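You operate a simulated robot arm through the tools that you are given. There is no shell and no other tool.

You are at the controls of a simulated two-armed robot. One attempt, no reset.

Task
Take the grey cloth from the steel bench top and lay it out flat on the long table.

Only the result counts: the job must be done as asked and must still hold three seconds after the hand-in. Knocking over, shifting, dropping, spilling or breaking anything else fails it. Flat cloth is picked up by pressing the open fingertips on it (5 to 10 N) and closing them slowly along it; thin cloth reads only 2 to 8 mm in the jaws.

Robot
Two 7-joint arms with two-finger grippers on one trunk, on a base that drives. Base frame: it is fixed to the floor where the robot stands at the start and does not move with it; the origin is under the middle of the robot, x ahead of it, y to its left, z up. Readings come in m, degrees, newtons and seconds.
The left shoulder is at the start at [0.099, 0.216, 1.091], the right one opposite. With the tool pointing down near the work surface each hand reaches from about 0.34 to 0.84 m from the robot's upright axis, wherever it stands, measured 20 degrees to its own side. Places, roughly: grey cloth [-0.25, 2.75, 1]; long table [-0.9, 3.6, 0.8]. Payload 3.18 kg a hand.
Tool frame (each hand has its own): the origin (TCP) lies between the finger pads and is the grasp point; the fingertips stand 0.03 m ahead of it; z points along the fingers, y is the line along which they close. The gripper opens to 0.144 m. The gripper's body begins 0.103 m behind the TCP.
Orientation is that of the tool frame in the base frame, as a unit quaternion [w, x, y, z]. With the fingers straight down and closing along the base's y, the tool's x points along the base's -x, its y along +y and its z along -z.

Tools
- The arms move only by the tool step_arm. It takes "left_motion", "right_motion" or both (then of equal length, played together; a hand with none holds still); each is a list of rows, each an object of numbers (a shift or turn left out is 0, a gripper value left out holds the last): "tx", "ty", "tz": the shift along the tool's x, y, z in units of 20 mm (1.0 is 20 mm); "rx", "ry", "rz": the turn, a rotation vector about the tool's x, y, z in units of 5 degrees (1.0 is 5 degrees); "jaw": the opening, from 0 (shut) to 1 (fully open). In form: [{"tx": .., "ty": .., "tz": .., "rx": .., "ry": .., "rz": .., "jaw": ..}, ...]. A call has 1 to 20 rows; each row shifts and turns the commanded pose from where the row before left it, along the tool's axes as they then stand. A call with a number of a shift or a turn outside -1 to 1 is refused whole. Rows are played at 5 a second. More than 0.05 m and 8.6 degrees between two rows, or a gripper value outside its range, and nothing of the call is played. A pose out of reach is approached as far as the arm can. The call stops where the force on the tool passes 40 N (or 10 N more than at its start, if that is more) or the arm is blocked; 0.2 s more then pass. Each finger halts on what it meets, pressing with about 41 N; the grip force reading is that of the motor and also rises with nothing between the fingers. The clock runs only during rows and for 0.2 s after the last one: add rows that do not move to give the fingers time. The reply holds the time, the measured pose of the TCP, the force on the tool along the base axes, the opening and the grip force, in the units named above and with some noise, with the torque about the TCP (base axes, N m) and any sound that the robot's microphone picked up.
- Cameras (640 x 400 px; columns grow to the right, rows downward): "scene" is now at [0.1858, 0.0127, 1.2737]; the picture's right is [0.05, -1.00, 0.00], its down [-0.54, -0.03, -0.84] and it looks along [0.84, 0.04, -0.54] (base axes); focal length 295 px, centre (320, 200). "left" rides on the left gripper at [0.077, -0.016, -0.143] in its tool frame; the picture's right is [0.21, 0.98, 0.00], its down [-0.84, 0.18, -0.51] and it looks along [-0.50, 0.11, 0.86] (tool axes); focal length 218 px, centre (320, 200). "right" rides on the right gripper at [0.076, 0.016, -0.143] in its tool frame; the picture's right is [-0.21, 0.98, 0.00], its down [-0.84, -0.18, -0.51] and it looks along [-0.50, -0.11, 0.86] (tool axes); focal length 218 px, centre (320, 200). There is no depth. A picture from a camera that has moved, and an enlarged one, comes with that camera's place and axes in the base frame and with its lens. The place of the scene camera against the robot may be out by one fixed shift of up to 0.025 m in any direction.
- get_image(camera): a new picture of that camera. No time passes.
- raise_lower(by): slides the trunk up (or, below 0, down) by that many m; the arms and the scene camera ride with it, the base frame stays. It gives what a move gives, with no picture.
- base_move(legs): drives the robot by 1 to 6 legs, each [ahead, left, turn to the left] in m, m and degrees, along the robot's own axes; the way and the turn of a leg run together, so that a leg with both is an arc; at most 1.5 m and 180 degrees a leg. The arms and the cameras ride along, it lands a little off, and it stops where it bumps. It gives what a move gives.
- head_to(pan, tilt): turns the head with the scene camera to pan (to the left, within 80 degrees either way) and tilt (down, from -29 to 69), counted from straight ahead of the robot. It gives what a move gives.
- zoom(camera, box): a new picture of the part [left, top, right, bottom] of that camera's present view, enlarged. No time passes.
- hand_in(): hands the job in; it is judged then, once.

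Places have to be worked out from the pictures, the camera data and where the tool is seen. Open the grippers and draw the arms clear of the work before you hand the job in, unless the task says otherwise.

The tools are called after ">>>" as name(argument=value, ...) on one line, values as JSON. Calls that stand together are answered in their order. step_arm: Moves the arms, as the interface text tells. Its arguments: {"type":"object","properties":{"left_motion":{"type":"array","items":{"type":"object","properties":{"tx":{"type":"number"},"ty":{"type":"number"},"tz":{"type":"number"},"rx":{"type":"number"},"ry":{"type":"number"},"rz":{"type":"number"},"jaw":{"type":"number"}}}},"right_motion":{"type":"array","items":{"type":"object","properties":{"tx":{"type":"number"},"ty":{"type":"number"},"tz":{"type":"number"},"rx":{"type":"number"},"ry":{"type":"number"},"rz":{"type":"number"},"jaw":{"type":"number"}}}}},"required":[]} The other tools are called the same way: raise_lower (by) slides the trunk up or down; base_move (legs) drives the base; head_to (pan, tilt) turns the head that bears the scene camera; get_image (camera) takes a picture; zoom (camera, box) takes an enlarged picture of a part of a camera's view; hand_in () hands the job in.

At the start:

```text
time: 0.0
left_position: [0.384, 0.1673, 1.052]
left_tool_rot: [-0.001, 0.0, 1.0, 0.0]
left_ft_force: [-0.6, 0.3, -0.2]
left_ft_torque: [-0.01, -0.03, 0.0]
left_width: 0.1442
left_grasp_force: 0.0
right_position: [0.3905, -0.1507, 1.0429]
right_tool_rot: [0.0, 0.0, 1.0, 0.001]
right_ft_force: [0.0, 0.2, 0.3]
right_ft_torque: [0.01, 0.0, 0.01]
right_width: 0.144
right_grasp_force: 0.0
trunk travel left (down, up): [-0.175, 0.194]
robot x, y, heading: [0.0007, 0.0023, 0.1]
head pan, tilt: [2.7, 32.5]
```

scene: 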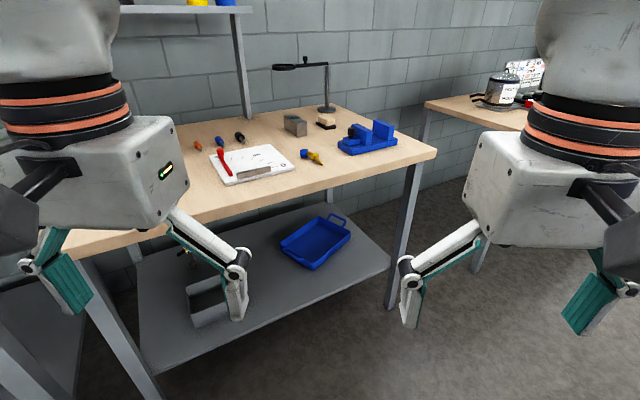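
right: 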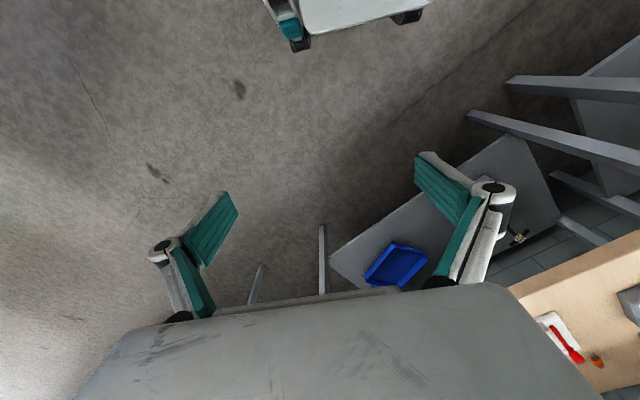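
left: 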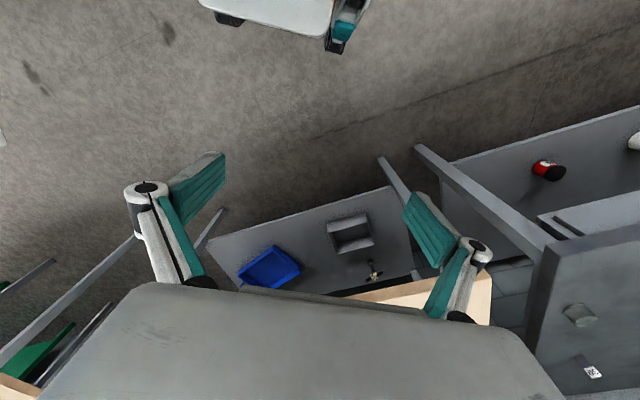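

The start pictures show a wooden workbench ahead; the cloth should be far to the left. I'll pan the head left to look at where the steel bench and long table are.

>>> head_to(pan=70, tilt=15)

```text
time: 1.4
left_position: [0.3841, 0.1683, 1.0534]
left_tool_rot: [-0.001, -0.001, 1.0, -0.001]
left_ft_force: [-0.5, -0.4, -0.4]
left_ft_torque: [0.03, -0.02, 0.0]
left_width: 0.1441
left_grasp_force: 0.0
right_position: [0.3904, -0.1505, 1.0423]
right_tool_rot: [0.001, 0.0, 1.0, -0.001]
right_ft_force: [-0.2, 0.1, 0.3]
right_ft_torque: [-0.01, -0.01, 0.0]
right_width: 0.1438
right_grasp_force: 0.0
trunk travel left (down, up): [-0.175, 0.194]
robot x, y, heading: [-0.0013, 0.002, 0.0]
head pan, tilt: [70.0, 15.0]
```

Head is panned; now take the scene picture.

>>> get_image(camera="scene")

>>> zoom(camera="scene", box=[160, 60, 480, 260])

```text
taken
camera scene: at [0.1285, 0.0963, 1.3017], right [0.94, -0.34, 0.0], down [-0.09, -0.24, -0.97], along [0.33, 0.91, -0.26], focal length 295 px, centre (320, 200)
```

scene: 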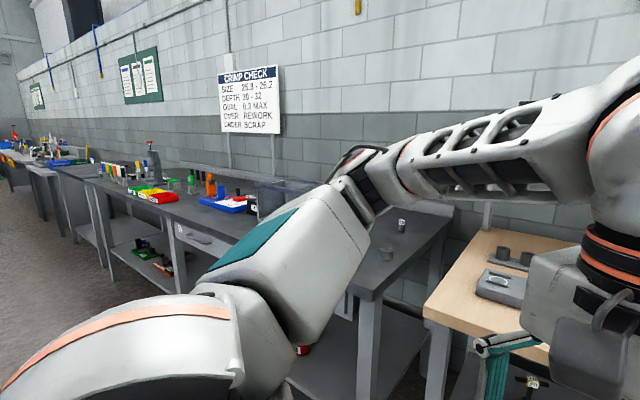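

```text
2.00 times, centred on (320, 160) of scene
camera zoom: at [0.1285, 0.0963, 1.3017], right [0.94, -0.34, 0.0], down [-0.09, -0.24, -0.97], along [0.33, 0.91, -0.26], focal length 589 px, centre (320, 280)
```

zoom: 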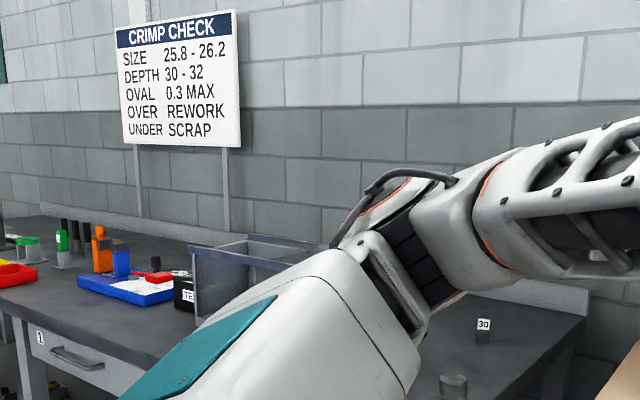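

Benches run along the wall to the far left. I'll zoom in on the spot where the cloth should project (about col 163, row 165).

>>> zoom(camera="scene", box=[60, 120, 260, 245])

>>> zoom(camera="scene", box=[0, 110, 120, 185])

```text
3.20 times, centred on (160, 182) of scene
camera zoom: at [0.1285, 0.0963, 1.3017], right [0.94, -0.34, 0.0], down [-0.09, -0.24, -0.97], along [0.33, 0.91, -0.26], focal length 943 px, centre (832, 256)
```

zoom: 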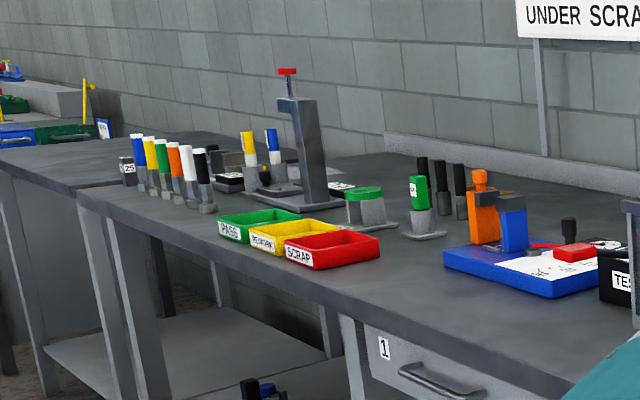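

```text
5.33 times, centred on (60, 148) of scene
camera zoom: at [0.1285, 0.0963, 1.3017], right [0.94, -0.34, 0.0], down [-0.09, -0.24, -0.97], along [0.33, 0.91, -0.26], focal length 1572 px, centre (1707, 480)
```

zoom: 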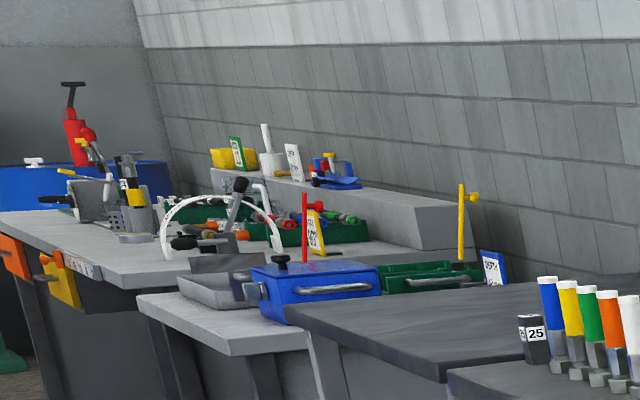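

The bench line runs roughly along [-0.52, 0.86], so facing the wall squarely means a heading of about 31°. I turn left in place first, with the hands still clear of the benches.

>>> base_move(legs=[[-0.15, 0, 0], [0, 0, 31]])

>>> get_image(camera="scene")

```text
time: 4.3
left_position: [0.0925, 0.3402, 1.0514]
left_tool_rot: [0.0, -0.267, 0.964, -0.002]
left_ft_force: [0.0, 0.7, 0.8]
left_ft_torque: [-0.02, 0.0, 0.0]
left_width: 0.1437
left_grasp_force: 0.0
right_position: [0.2616, 0.0707, 1.0422]
right_tool_rot: [0.001, -0.264, 0.964, 0.0]
right_ft_force: [-0.4, 1.0, 1.4]
right_ft_torque: [0.01, 0.01, 0.0]
right_width: 0.144
right_grasp_force: 0.0
trunk travel left (down, up): [-0.175, 0.194]
robot x, y, heading: [-0.1537, 0.0002, 30.6]
head pan, tilt: [70.0, 15.0]
```

```text
taken
camera scene: at [-0.0887, 0.1608, 1.3017], right [0.98, 0.19, 0.0], down [0.05, -0.25, -0.97], along [-0.18, 0.95, -0.26], focal length 295 px, centre (320, 200)
```

scene: 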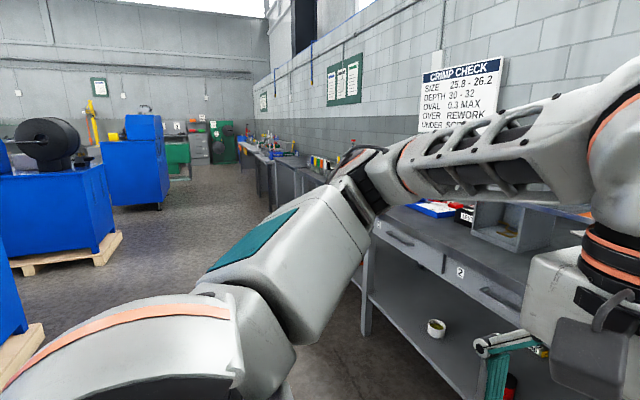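

The aisle along the benches is clear. I'll drive 1.4 m left parallel to the bench line, then look again.

>>> base_move(legs=[[0, 1.4, 0]])

>>> head_to(pan=40, tilt=20)

>>> get_image(camera="scene")

```text
time: 16.8
left_position: [-0.6032, 1.5499, 1.0531]
left_tool_rot: [-0.001, -0.255, 0.967, -0.001]
left_ft_force: [-0.2, 0.5, -0.5]
left_ft_torque: [0.01, -0.01, 0.0]
left_width: 0.1441
left_grasp_force: 0.0
right_position: [-0.4398, 1.2756, 1.0436]
right_tool_rot: [-0.001, -0.253, 0.967, 0.0]
right_ft_force: [0.2, -0.1, -0.4]
right_ft_torque: [0.01, -0.03, 0.02]
right_width: 0.1438
right_grasp_force: 0.1
trunk travel left (down, up): [-0.175, 0.194]
robot x, y, heading: [-0.8559, 1.218, 29.6]
head pan, tilt: [70.0, 15.0]
```

```text
time: 17.7
left_position: [-0.6025, 1.5494, 1.0516]
left_tool_rot: [0.0, -0.255, 0.967, -0.001]
left_ft_force: [0.5, -0.5, 0.0]
left_ft_torque: [-0.01, -0.03, 0.0]
left_width: 0.1441
left_grasp_force: 0.0
right_position: [-0.4405, 1.2766, 1.0431]
right_tool_rot: [0.0, -0.254, 0.967, 0.0]
right_ft_force: [0.6, 0.8, 0.0]
right_ft_torque: [-0.01, 0.02, -0.02]
right_width: 0.1441
right_grasp_force: 0.1
trunk travel left (down, up): [-0.175, 0.194]
robot x, y, heading: [-0.8544, 1.2149, 29.5]
head pan, tilt: [40.0, 20.0]
```

```text
taken
camera scene: at [-0.7405, 1.3691, 1.2936], right [0.94, -0.35, 0.0], down [-0.12, -0.32, -0.94], along [0.33, 0.88, -0.34], focal length 295 px, centre (320, 200)
```

scene: 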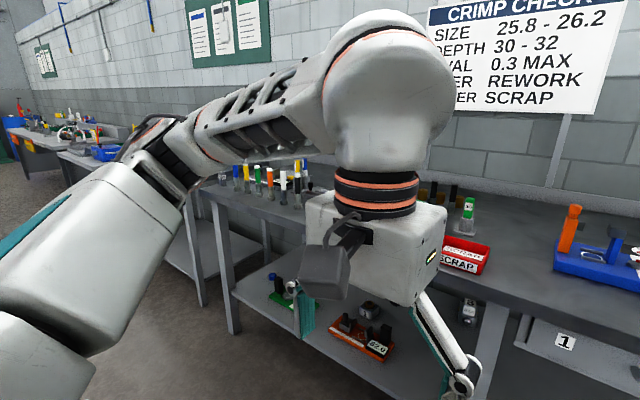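

The left arm hides the spot where the cloth should be. I'll continue 0.8 m left and look again.

>>> base_move(legs=[[0, 0.8, 1.5]])

>>> head_to(pan=0, tilt=25)

>>> get_image(camera="scene")

>>> get_image(camera="left")

>>> get_image(camera="right")

```text
time: 25.1
left_position: [-1.024, 2.2509, 1.0532]
left_tool_rot: [0.0, -0.273, 0.962, -0.001]
left_ft_force: [0.0, 0.4, -0.2]
left_ft_torque: [-0.01, -0.02, 0.04]
left_width: 0.144
left_grasp_force: 0.1
right_position: [-0.8514, 1.9845, 1.0429]
right_tool_rot: [0.0, -0.272, 0.962, 0.0]
right_ft_force: [-0.5, -0.3, -0.1]
right_ft_torque: [0.0, 0.0, 0.0]
right_width: 0.144
right_grasp_force: 0.1
trunk travel left (down, up): [-0.175, 0.194]
robot x, y, heading: [-1.2599, 1.9055, 32.0]
head pan, tilt: [40.0, 20.0]
```

```text
time: 26.2
left_position: [-1.0238, 2.2508, 1.0519]
left_tool_rot: [0.0, -0.274, 0.962, -0.002]
left_ft_force: [0.6, 0.0, 0.3]
left_ft_torque: [-0.01, 0.0, -0.01]
left_width: 0.1442
left_grasp_force: 0.0
right_position: [-0.852, 1.9824, 1.0424]
right_tool_rot: [0.0, -0.273, 0.962, 0.0]
right_ft_force: [-0.3, -0.4, -0.8]
right_ft_torque: [0.01, -0.01, -0.01]
right_width: 0.1441
right_grasp_force: 0.0
trunk travel left (down, up): [-0.175, 0.194]
robot x, y, heading: [-1.2612, 1.9088, 31.7]
head pan, tilt: [0.0, 25.0]
```

```text
taken
camera scene: at [-1.1057, 2.0261, 1.2855], right [0.53, -0.85, 0.0], down [-0.36, -0.22, -0.91], along [0.77, 0.48, -0.42], focal length 295 px, centre (320, 200)
```

scene: 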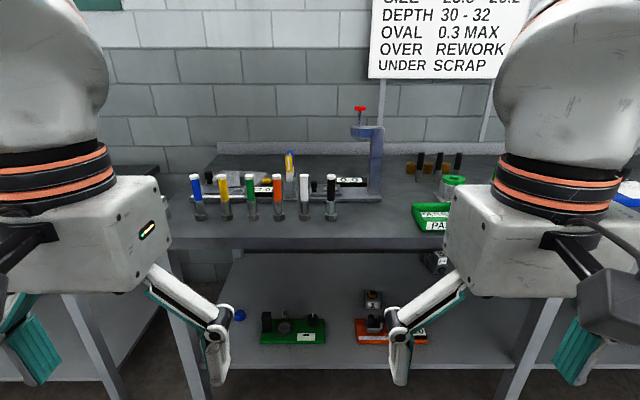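

```text
taken
camera left: at [-1.0802, 2.1965, 1.196], right [-0.69, 0.72, 0.0], down [0.62, 0.6, 0.51], along [0.37, 0.35, -0.86], focal length 218 px, centre (320, 200)
```

left: 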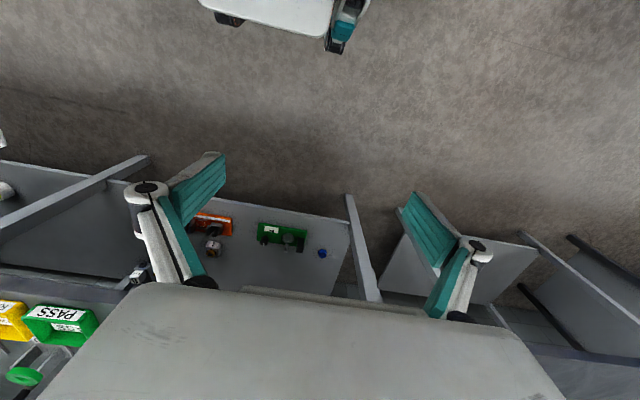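

```text
taken
camera right: at [-0.9242, 1.9579, 1.1861], right [-0.34, 0.94, 0.0], down [0.81, 0.29, 0.51], along [0.48, 0.17, -0.86], focal length 218 px, centre (320, 200)
```

right: 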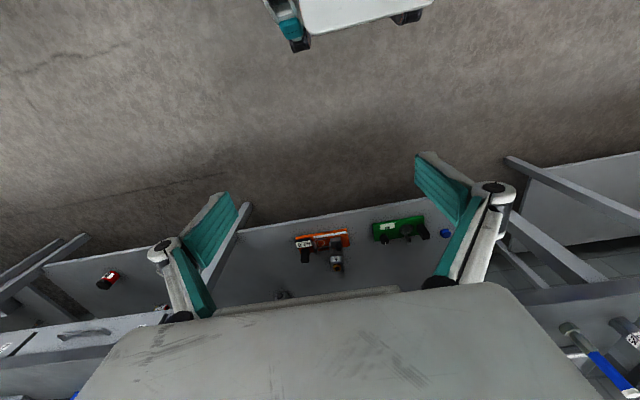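

The robot now faces the steel bench. I'll zoom in on the back of its top where the cloth should be.

>>> zoom(camera="scene", box=[160, 130, 400, 280])

>>> zoom(camera="scene", box=[190, 140, 310, 215])

```text
2.67 times, centred on (280, 205) of scene
camera zoom: at [-1.1057, 2.0261, 1.2855], right [0.53, -0.85, 0.0], down [-0.36, -0.22, -0.91], along [0.77, 0.48, -0.42], focal length 786 px, centre (427, 187)
```

zoom: 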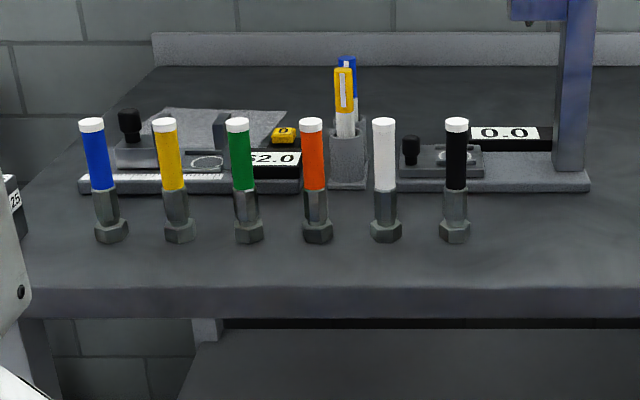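

```text
5.33 times, centred on (250, 178) of scene
camera zoom: at [-1.1057, 2.0261, 1.2855], right [0.53, -0.85, 0.0], down [-0.36, -0.22, -0.91], along [0.77, 0.48, -0.42], focal length 1572 px, centre (693, 320)
```

zoom: 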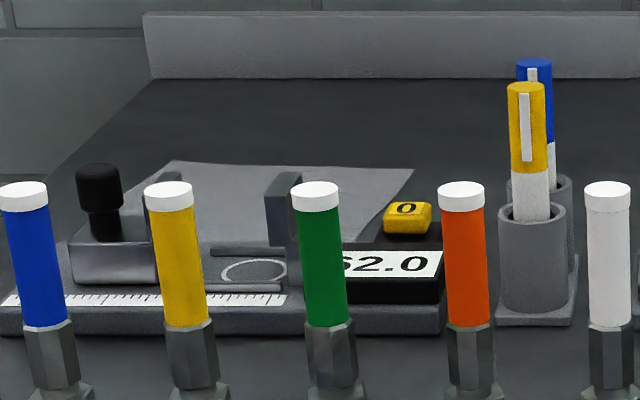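

The grey cloth lies behind the gauge and the row of bolt markers near the rear of the bench. I'll raise the trunk fully for a steeper view and clearance.

>>> raise_lower(by=0.19)

>>> get_image(camera="scene")

>>> zoom(camera="scene", box=[160, 170, 400, 320])

```text
time: 28.3
left_position: [-1.0238, 2.2516, 1.2425]
left_tool_rot: [0.0, -0.274, 0.962, -0.001]
left_ft_force: [0.6, -0.3, 0.0]
left_ft_torque: [0.02, 0.02, 0.03]
left_width: 0.1441
left_grasp_force: 0.0
right_position: [-0.8509, 1.9844, 1.2325]
right_tool_rot: [0.0, -0.273, 0.962, 0.0]
right_ft_force: [0.2, -0.2, 0.6]
right_ft_torque: [0.01, 0.0, -0.01]
right_width: 0.144
right_grasp_force: 0.0
trunk travel left (down, up): [-0.365, 0.004]
robot x, y, heading: [-1.2611, 1.9062, 31.7]
head pan, tilt: [0.0, 25.0]
```

```text
taken
camera scene: at [-1.1715, 1.9854, 1.4806], right [0.53, -0.85, 0.0], down [-0.36, -0.22, -0.91], along [0.77, 0.48, -0.42], focal length 295 px, centre (320, 200)
```

scene: 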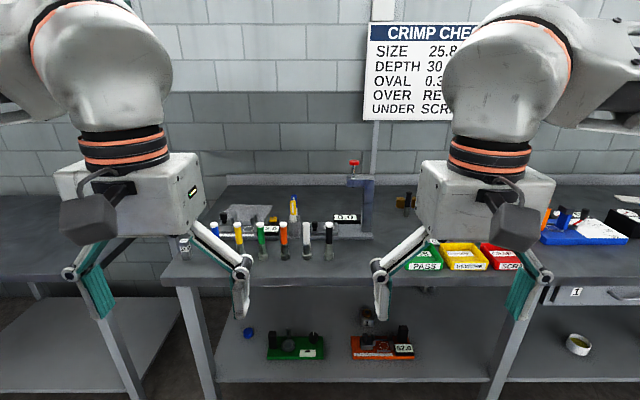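

```text
2.67 times, centred on (280, 245) of scene
camera zoom: at [-1.1715, 1.9854, 1.4806], right [0.53, -0.85, 0.0], down [-0.36, -0.22, -0.91], along [0.77, 0.48, -0.42], focal length 786 px, centre (427, 80)
```

zoom: 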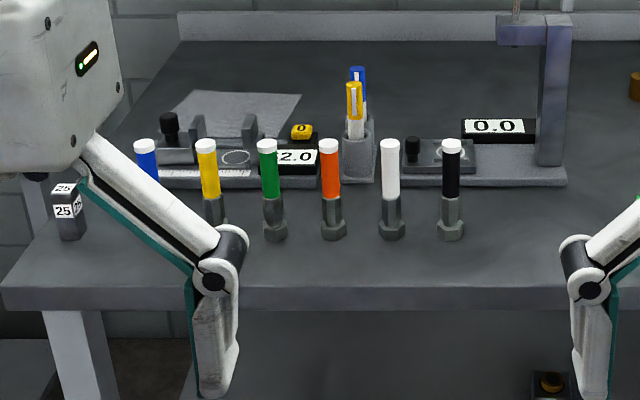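

From two views I put the cloth's back edge near [-0.33, 3.0] to [-0.24, 2.82] on a bench top at z≈0.88, with a gauge directly in front of it. I'll shift the robot left and a bit closer, hands raised above the items, and look down with the hand cameras.

>>> base_move(legs=[[0, 0.33, 0], [0.3, 0, 0]])

>>> head_to(pan=0, tilt=35)

>>> get_image(camera="scene")

>>> get_image(camera="left")

>>> get_image(camera="right")

```text
time: 33.4
left_position: [-0.9434, 2.6887, 1.2435]
left_tool_rot: [0.0, -0.275, 0.962, -0.002]
left_ft_force: [0.3, -0.4, 0.8]
left_ft_torque: [0.01, -0.02, 0.0]
left_width: 0.144
left_grasp_force: 0.1
right_position: [-0.7691, 2.4222, 1.2326]
right_tool_rot: [0.0, -0.274, 0.962, 0.001]
right_ft_force: [0.3, 0.0, -0.9]
right_ft_torque: [-0.03, 0.03, -0.03]
right_width: 0.144
right_grasp_force: 0.0
trunk travel left (down, up): [-0.365, 0.004]
robot x, y, heading: [-1.1825, 2.3465, 31.8]
head pan, tilt: [0.0, 25.0]
```

```text
time: 34.1
left_position: [-0.9431, 2.6891, 1.2428]
left_tool_rot: [0.0, -0.275, 0.962, -0.001]
left_ft_force: [0.1, 0.0, 0.2]
left_ft_torque: [-0.02, -0.01, -0.02]
left_width: 0.144
left_grasp_force: 0.1
right_position: [-0.7704, 2.4224, 1.2325]
right_tool_rot: [0.0, -0.274, 0.962, -0.001]
right_ft_force: [-0.9, -0.1, -0.6]
right_ft_torque: [0.01, -0.03, -0.01]
right_width: 0.1439
right_grasp_force: 0.1
trunk travel left (down, up): [-0.365, 0.004]
robot x, y, heading: [-1.1791, 2.343, 31.8]
head pan, tilt: [0.0, 35.0]
```

```text
taken
camera scene: at [-1.0938, 2.4209, 1.465], right [0.53, -0.85, 0.0], down [-0.49, -0.3, -0.82], along [0.7, 0.43, -0.57], focal length 295 px, centre (320, 200)
```

scene: 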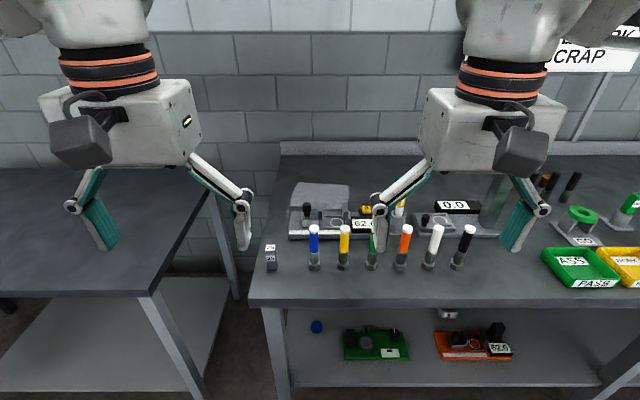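

```text
taken
camera left: at [-0.9992, 2.6342, 1.3861], right [-0.69, 0.72, 0.0], down [0.62, 0.6, 0.51], along [0.37, 0.35, -0.86], focal length 218 px, centre (320, 200)
```

left: 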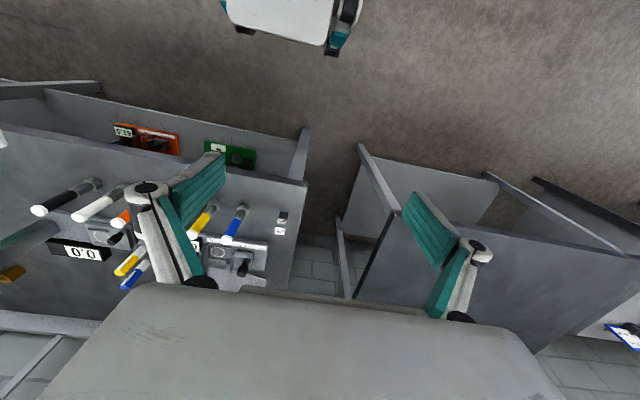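

```text
taken
camera right: at [-0.843, 2.3958, 1.3762], right [-0.34, 0.94, 0.0], down [0.81, 0.29, 0.51], along [0.48, 0.17, -0.86], focal length 218 px, centre (320, 200)
```

right: 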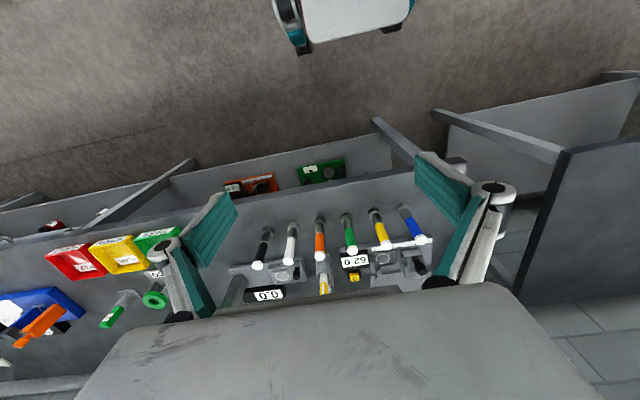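

The long table (empty dark top) is on the left beyond a gap, and the cloth is visible at about (320,195). I zoom in on both.

>>> zoom(camera="scene", box=[240, 150, 400, 250])

>>> zoom(camera="scene", box=[0, 140, 290, 321])

>>> zoom(camera="left", box=[180, 170, 340, 300])

```text
4.00 times, centred on (320, 200) of scene
camera zoom: at [-1.0938, 2.4209, 1.465], right [0.53, -0.85, 0.0], down [-0.49, -0.3, -0.82], along [0.7, 0.43, -0.57], focal length 1179 px, centre (320, 200)
```

zoom: 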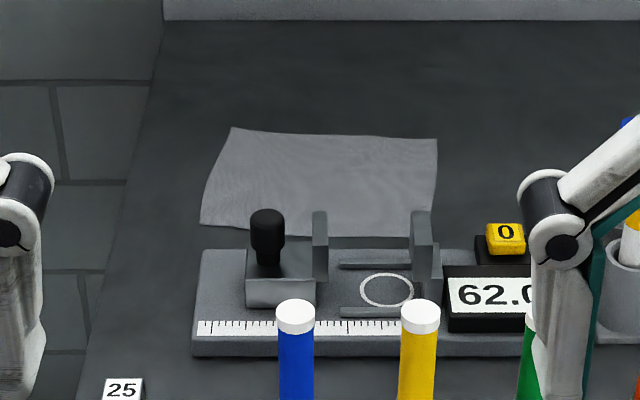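

```text
2.21 times, centred on (145, 230) of scene
camera zoom: at [-1.0938, 2.4209, 1.465], right [0.53, -0.85, 0.0], down [-0.49, -0.3, -0.82], along [0.7, 0.43, -0.57], focal length 650 px, centre (706, 133)
```

zoom: 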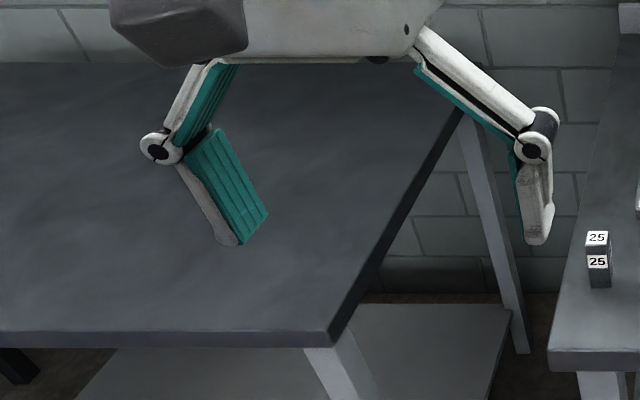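

```text
3.08 times, centred on (260, 235) of left
camera zoom: at [-0.9992, 2.6342, 1.3861], right [-0.69, 0.72, 0.0], down [0.62, 0.6, 0.51], along [0.37, 0.35, -0.86], focal length 672 px, centre (505, 92)
```

zoom: 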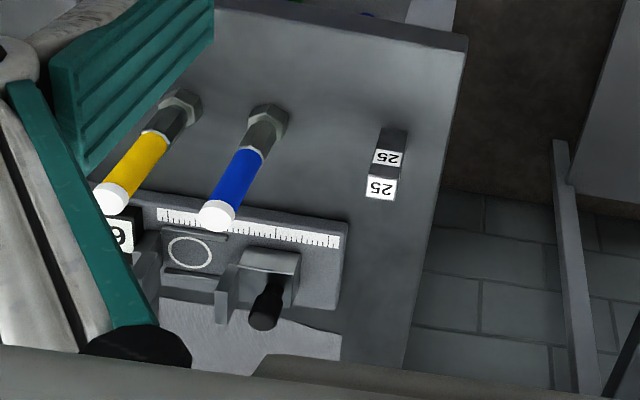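

The steel bench edge is about 0.53 m ahead of the robot axis, the cloth spans ≈0.90–1.05 m ahead, and the long table (z≈0.80) starts near [-0.90, 3.09]. I creep 0.15 m forward and check base clearance with the cameras.

>>> base_move(legs=[[0.15, 0, 0]])

>>> get_image(camera="left")

>>> get_image(camera="right")

>>> get_image(camera="scene")

```text
time: 35.5
left_position: [-0.8197, 2.7677, 1.2419]
left_tool_rot: [-0.001, -0.277, 0.961, -0.001]
left_ft_force: [0.4, 1.1, -0.5]
left_ft_torque: [-0.04, 0.05, 0.0]
left_width: 0.144
left_grasp_force: 0.1
right_position: [-0.6445, 2.5024, 1.234]
right_tool_rot: [0.0, -0.276, 0.961, -0.001]
right_ft_force: [0.6, -0.4, -0.2]
right_ft_torque: [-0.01, 0.0, 0.0]
right_width: 0.1442
right_grasp_force: 0.1
trunk travel left (down, up): [-0.365, 0.004]
robot x, y, heading: [-1.0559, 2.423, 32.2]
head pan, tilt: [0.0, 35.0]
```

```text
taken
camera left: at [-0.8742, 2.7135, 1.3858], right [-0.7, 0.72, 0.0], down [0.62, 0.6, 0.51], along [0.36, 0.35, -0.86], focal length 218 px, centre (320, 200)
```

left: 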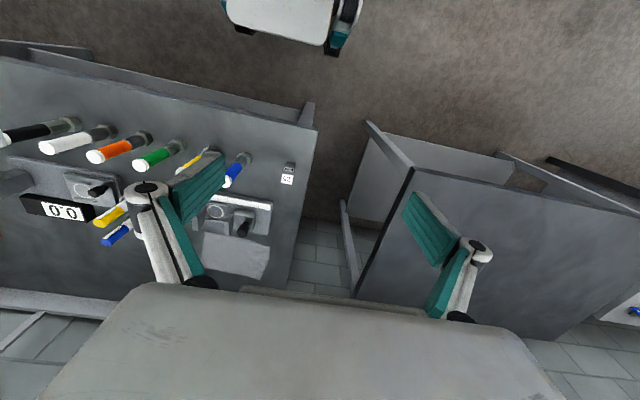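

```text
taken
camera right: at [-0.7171, 2.4755, 1.3759], right [-0.34, 0.94, 0.0], down [0.81, 0.29, 0.51], along [0.48, 0.17, -0.86], focal length 218 px, centre (320, 200)
```

right: 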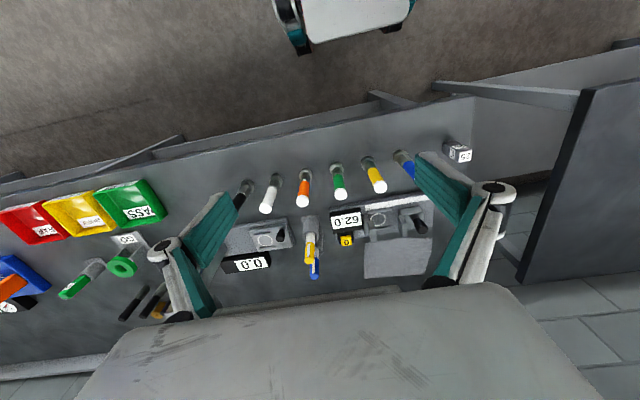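

```text
taken
camera scene: at [-0.9678, 2.4998, 1.4648], right [0.53, -0.85, 0.0], down [-0.49, -0.3, -0.82], along [0.69, 0.43, -0.57], focal length 295 px, centre (320, 200)
```

scene: 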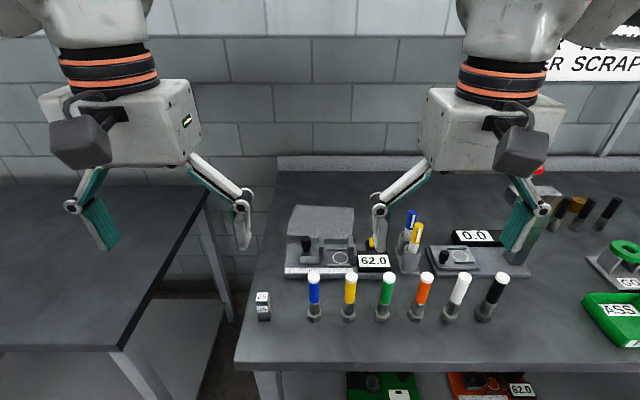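

Clearance in front still looks ample and both hand cameras now see the cloth. I zoom on it in both to locate its corners precisely.

>>> zoom(camera="left", box=[170, 180, 310, 300])

>>> zoom(camera="right", box=[320, 170, 460, 300])

>>> zoom(camera="scene", box=[270, 180, 390, 255])

```text
3.33 times, centred on (240, 240) of left
camera zoom: at [-0.8742, 2.7135, 1.3858], right [-0.7, 0.72, 0.0], down [0.62, 0.6, 0.51], along [0.36, 0.35, -0.86], focal length 728 px, centre (587, 67)
```

zoom: 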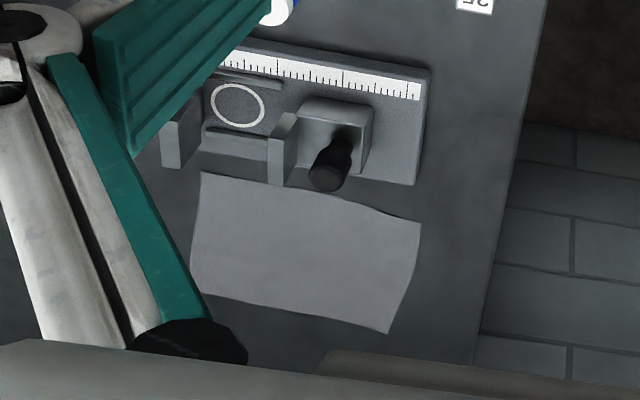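

```text
3.08 times, centred on (390, 235) of right
camera zoom: at [-0.7171, 2.4755, 1.3759], right [-0.34, 0.94, 0.0], down [0.81, 0.29, 0.51], along [0.48, 0.17, -0.86], focal length 672 px, centre (105, 92)
```

zoom: 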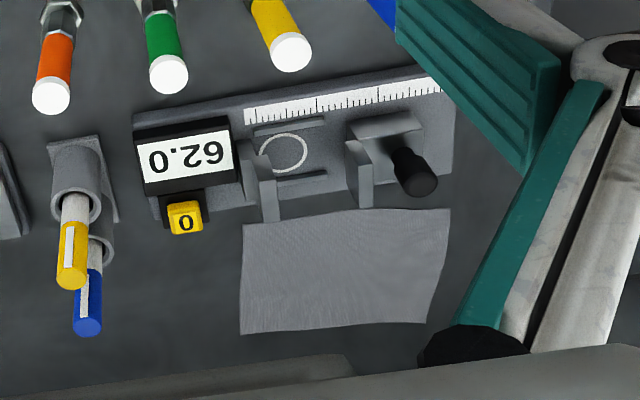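

```text
5.33 times, centred on (330, 218) of scene
camera zoom: at [-0.9678, 2.4998, 1.4648], right [0.53, -0.85, 0.0], down [-0.49, -0.3, -0.82], along [0.69, 0.43, -0.57], focal length 1572 px, centre (267, 107)
```

zoom: 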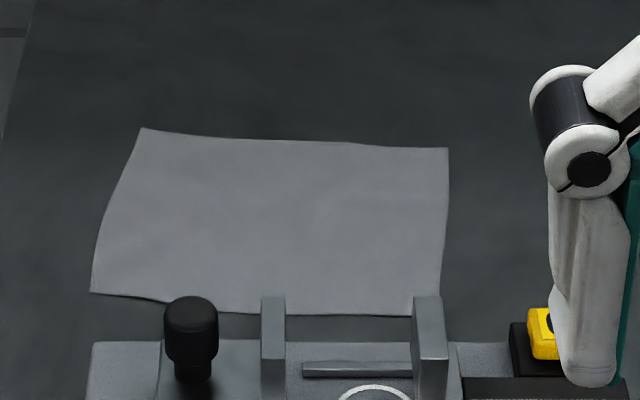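

From both hand cameras the cloth (≈0.20 × 0.16 m, z≈0.88) is centred in front of the robot with back corners ≈0.95 m ahead; the bench edge is ≈0.41 m ahead and my base front ≈0.24 m. I advance 0.13 m, keeping a few cm of clearance.

>>> base_move(legs=[[0.125, 0, 0]])

>>> get_image(camera="left")

>>> get_image(camera="right")

```text
time: 36.8
left_position: [-0.7135, 2.8333, 1.2428]
left_tool_rot: [-0.001, -0.276, 0.961, -0.001]
left_ft_force: [-0.4, -1.2, 0.4]
left_ft_torque: [-0.03, 0.02, -0.01]
left_width: 0.1439
left_grasp_force: 0.1
right_position: [-0.5392, 2.5682, 1.2326]
right_tool_rot: [0.0, -0.276, 0.961, 0.0]
right_ft_force: [0.2, 0.0, 0.0]
right_ft_torque: [0.01, 0.03, -0.06]
right_width: 0.1442
right_grasp_force: 0.0
trunk travel left (down, up): [-0.365, 0.004]
robot x, y, heading: [-0.9486, 2.4897, 32.1]
head pan, tilt: [0.0, 35.0]
```

```text
taken
camera left: at [-0.7691, 2.7787, 1.386], right [-0.7, 0.72, 0.0], down [0.62, 0.6, 0.51], along [0.36, 0.35, -0.86], focal length 218 px, centre (320, 200)
```

left: 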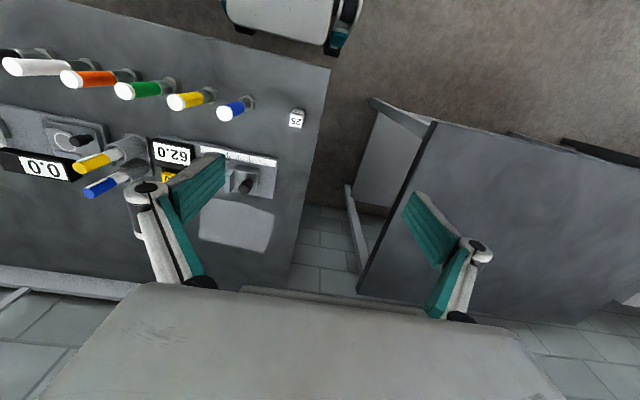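

```text
taken
camera right: at [-0.6122, 2.5407, 1.3761], right [-0.34, 0.94, 0.0], down [0.81, 0.29, 0.51], along [0.48, 0.17, -0.86], focal length 218 px, centre (320, 200)
```

right: 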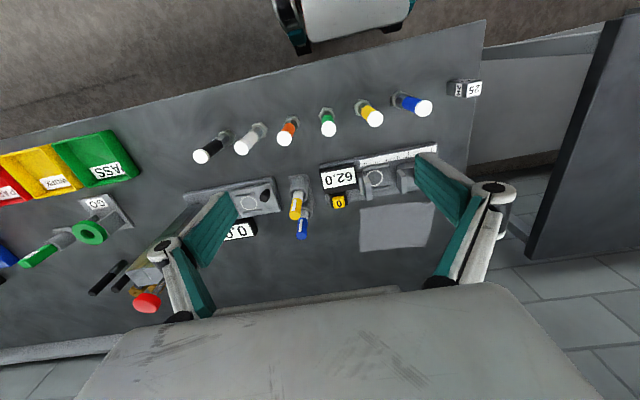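

Excellent top view of the cloth now. I zoom both hand cameras on it to get the corners precisely.

>>> zoom(camera="left", box=[180, 140, 300, 270])

>>> zoom(camera="right", box=[320, 140, 480, 270])

```text
3.08 times, centred on (240, 205) of left
camera zoom: at [-0.7691, 2.7787, 1.386], right [-0.7, 0.72, 0.0], down [0.62, 0.6, 0.51], along [0.36, 0.35, -0.86], focal length 672 px, centre (566, 185)
```

zoom: 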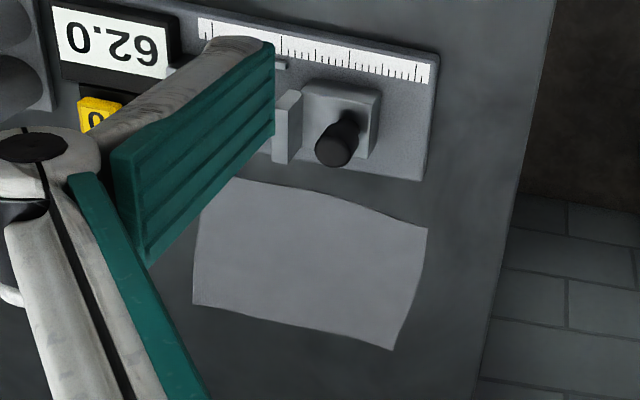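

```text
3.08 times, centred on (400, 205) of right
camera zoom: at [-0.6122, 2.5407, 1.3761], right [-0.34, 0.94, 0.0], down [0.81, 0.29, 0.51], along [0.48, 0.17, -0.86], focal length 672 px, centre (74, 185)
```

zoom: 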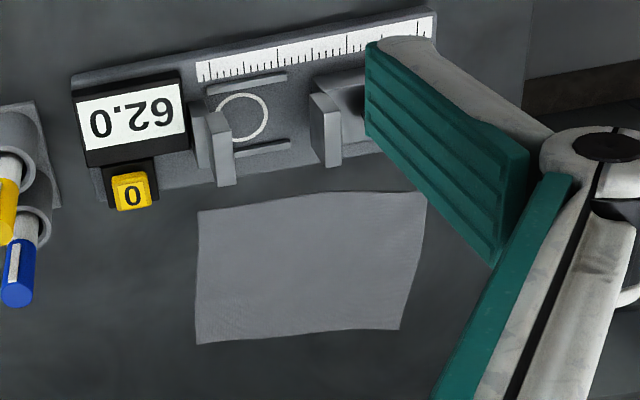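

All corners agree across both cameras: in the robot frame (ahead, left) BL (0.828, 0.082), BR (0.807, −0.116), FL (0.671, 0.100), FR (0.650, −0.097). I'll yaw both hands ~90° in place so the fingers close perpendicular to the back edge, and narrow the jaws to about 44 mm.

>>> step_arm(left_motion=[{"rz": 1, "jaw": 0.306}, {"rz": 1}, {"rz": 1}, {"rz": 1}, {"rz": 1}, {"rz": 1}, {"rz": 1}, {"rz": 1}, {"rz": 1}, {"rz": 1}, {"rz": 1}, {"rz": 1}, {"rz": 1}, {"rz": 1}, {"rz": 1}, {"rz": 1}, {"rz": 1}, {"rz": 1}, {"rz": 1}], right_motion=[{"rz": -1, "jaw": 0.306}, {"rz": -1}, {"rz": -1}, {"rz": -1}, {"rz": -1}, {"rz": -1}, {"rz": -1}, {"rz": -1}, {"rz": -1}, {"rz": -1}, {"rz": -1}, {"rz": -1}, {"rz": -1}, {"rz": -1}, {"rz": -1}, {"rz": -1}, {"rz": -1}, {}, {}])

>>> get_image(camera="scene")

```text
time: 40.8
left_position: [-0.7134, 2.8341, 1.2427]
left_tool_rot: [0.0, 0.025, 1.0, -0.001]
left_ft_force: [0.0, -0.6, 0.2]
left_ft_torque: [0.01, 0.02, 0.04]
left_width: 0.0442
left_grasp_force: 0.1
left hand out of reach, approached as far as the arm can: row 8, 9, 10, 11, 12, 13, 14, 15, 16, 17, 18, 19
right_position: [-0.5386, 2.5663, 1.233]
right_tool_rot: [0.001, -0.566, 0.825, 0.002]
right_ft_force: [0.0, -0.7, 0.1]
right_ft_torque: [0.01, 0.0, 0.0]
right_width: 0.0441
right_grasp_force: 0.1
right hand out of reach, approached as far as the arm can: row 8, 9, 10, 11, 12, 13, 14, 15, 16, 17
trunk travel left (down, up): [-0.365, 0.004]
robot x, y, heading: [-0.9483, 2.4889, 32.0]
head pan, tilt: [0.0, 35.0]
```

```text
taken
camera scene: at [-0.8634, 2.5649, 1.4649], right [0.53, -0.85, 0.0], down [-0.49, -0.3, -0.82], along [0.7, 0.43, -0.57], focal length 295 px, centre (320, 200)
```

scene: 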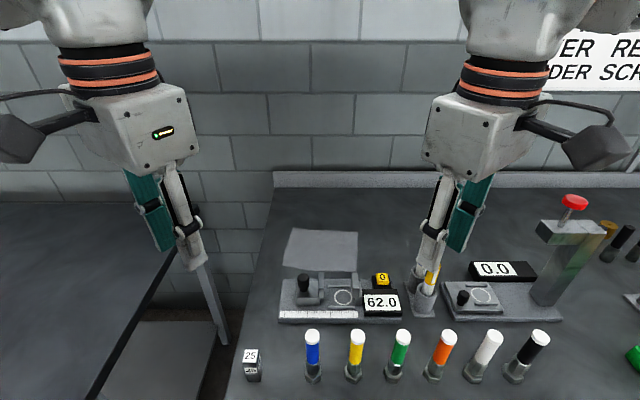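

The wrists only allow about 35° of yaw here. I'll take a close look at the hand geometry to judge how near the two grippers can come to each other.

>>> zoom(camera="scene", box=[0, 0, 260, 280])

>>> zoom(camera="scene", box=[380, 0, 640, 280])

```text
1.43 times, centred on (130, 140) of scene
camera zoom: at [-0.8634, 2.5649, 1.4649], right [0.53, -0.85, 0.0], down [-0.49, -0.3, -0.82], along [0.7, 0.43, -0.57], focal length 421 px, centre (591, 286)
```

zoom: 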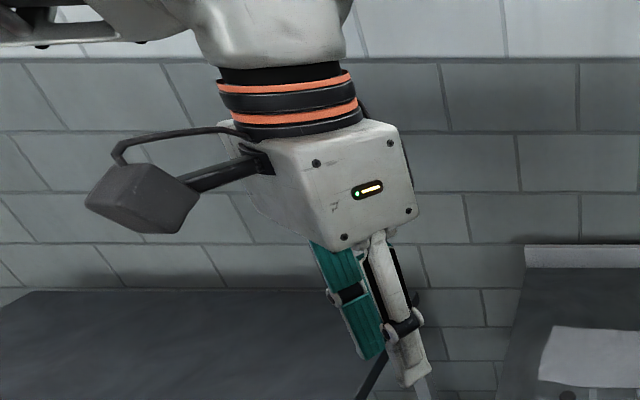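

```text
1.43 times, centred on (510, 140) of scene
camera zoom: at [-0.8634, 2.5649, 1.4649], right [0.53, -0.85, 0.0], down [-0.49, -0.3, -0.82], along [0.7, 0.43, -0.57], focal length 421 px, centre (49, 286)
```

zoom: 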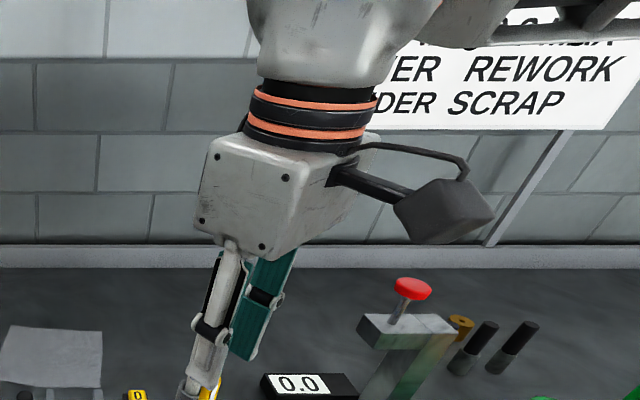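

The wrist stops at ~35° yaw. I'll test whether the command has been reset to the measured pose by turning each hand back 5°.

>>> step_arm(left_motion=[{"rz": -1}, {}], right_motion=[{"rz": 1}, {}])

```text
time: 41.4
left_position: [-0.7145, 2.8327, 1.2423]
left_tool_rot: [0.0, -0.018, 1.0, -0.001]
left_ft_force: [-0.7, 0.2, 0.0]
left_ft_torque: [0.0, -0.01, -0.01]
left_width: 0.0441
left_grasp_force: 0.1
right_position: [-0.5392, 2.5677, 1.2333]
right_tool_rot: [0.001, -0.529, 0.849, 0.003]
right_ft_force: [-0.8, -0.3, 0.2]
right_ft_torque: [0.02, -0.02, -0.01]
right_width: 0.0439
right_grasp_force: 0.1
trunk travel left (down, up): [-0.365, 0.004]
robot x, y, heading: [-0.9511, 2.4866, 31.8]
head pan, tilt: [0.0, 35.0]
```

The command does follow the measured pose, so yaw of ±30° is what I have; a diagonal pinch at each back corner works with that. I'll move both hands forward over the bench at the present safe height, two thirds of the way to the corners.

>>> step_arm(left_motion=[{"tx": -0.97, "ty": 0.246, "jaw": 0.28}, {"tx": -0.97, "ty": 0.246}, {"tx": -0.97, "ty": 0.246}, {"tx": -0.97, "ty": 0.246}, {"tx": -0.97, "ty": 0.246}, {"tx": -0.97, "ty": 0.246}, {"tx": -0.97, "ty": 0.246}, {"tx": -0.97, "ty": 0.246}, {"tx": -0.97, "ty": 0.246}, {"tx": -0.97, "ty": 0.246}, {"tx": -0.97, "ty": 0.246}, {"tx": -0.97, "ty": 0.246}, {"tx": -0.97, "ty": 0.246}, {"tx": -0.97, "ty": 0.246}], right_motion=[{"tx": -0.861, "ty": -0.325, "jaw": 0.28}, {"tx": -0.861, "ty": -0.325}, {"tx": -0.861, "ty": -0.325}, {"tx": -0.861, "ty": -0.325}, {"tx": -0.861, "ty": -0.325}, {"tx": -0.861, "ty": -0.325}, {"tx": -0.861, "ty": -0.325}, {"tx": -0.861, "ty": -0.325}, {"tx": -0.861, "ty": -0.325}, {"tx": -0.861, "ty": -0.325}, {"tx": -0.861, "ty": -0.325}, {"tx": -0.861, "ty": -0.325}, {"tx": -0.861, "ty": -0.325}, {"tx": -0.861, "ty": -0.325}])

>>> get_image(camera="scene")

>>> get_image(camera="left")

>>> get_image(camera="right")

```text
time: 44.4
left_position: [-0.6661, 2.8475, 1.2423]
left_tool_rot: [0.0, -0.019, 1.0, 0.0]
left_ft_force: [-1.0, 0.1, -0.9]
left_ft_torque: [0.0, -0.02, 0.0]
left_width: 0.0403
left_grasp_force: 0.1
left hand out of reach, approached as far as the arm can: row 3, 4, 5, 6, 7, 8, 9, 10, 11, 12, 13, 14
right_position: [-0.5053, 2.5978, 1.2345]
right_tool_rot: [0.002, -0.525, 0.851, 0.005]
right_ft_force: [0.4, -0.1, 0.5]
right_ft_torque: [-0.02, -0.01, -0.02]
right_width: 0.0406
right_grasp_force: 0.0
right hand out of reach, approached as far as the arm can: row 3, 4, 5, 6, 7, 8, 9, 10, 11, 12, 13, 14
trunk travel left (down, up): [-0.365, 0.004]
robot x, y, heading: [-0.9481, 2.4913, 31.9]
head pan, tilt: [0.0, 35.0]
```

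```text
taken
camera scene: at [-0.8633, 2.5649, 1.4649], right [0.53, -0.85, 0.0], down [-0.49, -0.3, -0.82], along [0.7, 0.43, -0.57], focal length 295 px, centre (320, 200)
```

scene: 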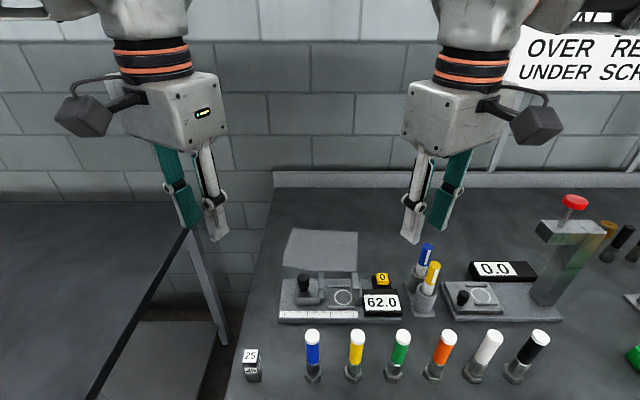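

```text
taken
camera left: at [-0.7417, 2.8282, 1.3853], right [-0.25, 0.97, 0.0], down [0.83, 0.21, 0.51], along [0.49, 0.12, -0.86], focal length 218 px, centre (320, 200)
```

left: 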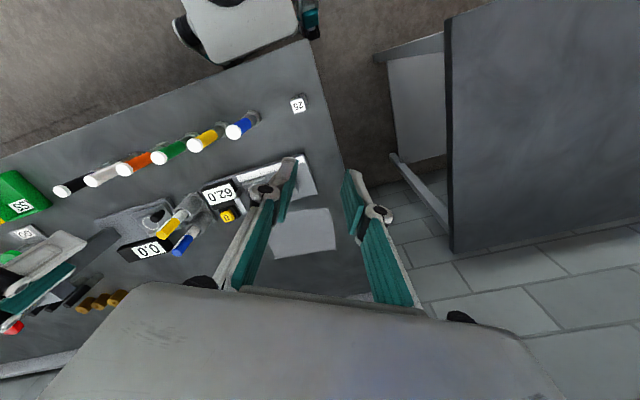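

```text
taken
camera right: at [-0.5529, 2.5355, 1.3761], right [-0.78, 0.63, 0.01], down [0.54, 0.67, 0.51], along [0.32, 0.41, -0.86], focal length 218 px, centre (320, 200)
```

right: 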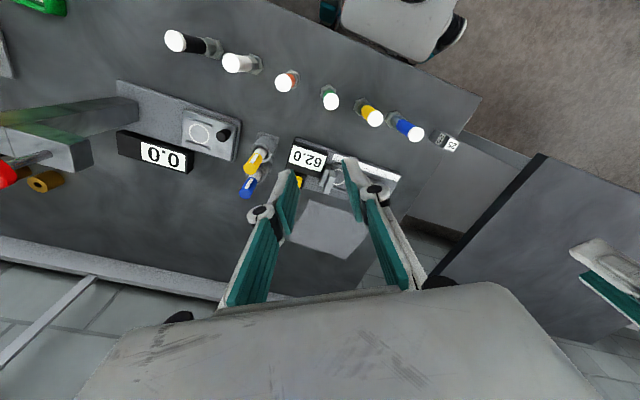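

Out of reach at this height: the hands are nearly level with the shoulders. The tallest nearby items (markers, pens) top out at ≈1.02–1.05, so I lower both hands to TCP z≈1.11 first, where the reach should be longer.

>>> step_arm(left_motion=[{"tz": 0.94}, {"tz": 0.94}, {"tz": 0.94}, {"tz": 0.94}, {"tz": 0.94}, {"tz": 0.94}, {"tz": 0.94}], right_motion=[{"tz": 0.9}, {"tz": 0.9}, {"tz": 0.9}, {"tz": 0.9}, {"tz": 0.9}, {"tz": 0.9}, {"tz": 0.9}])

```text
time: 46.0
left_position: [-0.6668, 2.8463, 1.1094]
left_tool_rot: [0.0, -0.019, 1.0, -0.002]
left_ft_force: [1.5, 0.2, -0.3]
left_ft_torque: [-0.01, 0.03, 0.01]
left_width: 0.0404
left_grasp_force: 0.1
right_position: [-0.5047, 2.5979, 1.1057]
right_tool_rot: [0.001, -0.529, 0.849, 0.003]
right_ft_force: [0.8, -0.6, 0.1]
right_ft_torque: [0.0, 0.03, -0.02]
right_width: 0.0403
right_grasp_force: 0.1
trunk travel left (down, up): [-0.365, 0.004]
robot x, y, heading: [-0.9521, 2.4896, 31.8]
head pan, tilt: [0.0, 35.0]
```

Descended fine. Now forward again toward the corners, about half of the remaining way.

>>> step_arm(left_motion=[{"tx": -0.997, "ty": 0.254}, {"tx": -0.997, "ty": 0.254}, {"tx": -0.997, "ty": 0.254}, {"tx": -0.997, "ty": 0.254}, {"tx": -0.997, "ty": 0.254}, {"tx": -0.997, "ty": 0.254}, {"tx": -0.997, "ty": 0.254}, {"tx": -0.997, "ty": 0.254}, {"tx": -0.997, "ty": 0.254}, {"tx": -0.997, "ty": 0.254}], right_motion=[{"tx": -0.887, "ty": -0.33}, {"tx": -0.887, "ty": -0.33}, {"tx": -0.887, "ty": -0.33}, {"tx": -0.887, "ty": -0.33}, {"tx": -0.887, "ty": -0.33}, {"tx": -0.887, "ty": -0.33}, {"tx": -0.887, "ty": -0.33}, {"tx": -0.887, "ty": -0.33}, {"tx": -0.887, "ty": -0.33}, {"tx": -0.887, "ty": -0.33}])

>>> get_image(camera="scene")

```text
time: 48.1
left_position: [-0.5687, 2.876, 1.1115]
left_tool_rot: [0.0, -0.019, 1.0, 0.0]
left_ft_force: [0.0, -0.1, 0.1]
left_ft_torque: [-0.02, 0.0, -0.03]
left_width: 0.0403
left_grasp_force: 0.1
left hand out of reach, approached as far as the arm can: row 6, 7, 8, 9, 10
right_position: [-0.4361, 2.662, 1.1069]
right_tool_rot: [0.004, -0.525, 0.851, 0.002]
right_ft_force: [0.7, 0.4, -0.2]
right_ft_torque: [-0.01, 0.0, 0.0]
right_width: 0.0404
right_grasp_force: 0.0
right hand out of reach, approached as far as the arm can: row 5, 6, 7, 8, 9, 10
trunk travel left (down, up): [-0.365, 0.004]
robot x, y, heading: [-0.9485, 2.4851, 31.9]
head pan, tilt: [0.0, 35.0]
```

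```text
taken
camera scene: at [-0.8635, 2.5649, 1.4649], right [0.53, -0.85, 0.0], down [-0.49, -0.3, -0.82], along [0.7, 0.43, -0.57], focal length 295 px, centre (320, 200)
```

scene: 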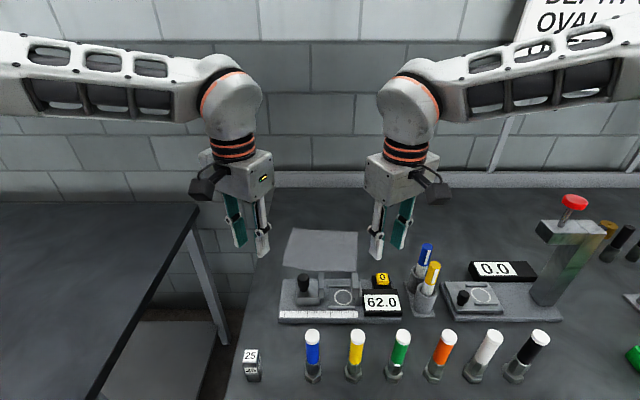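

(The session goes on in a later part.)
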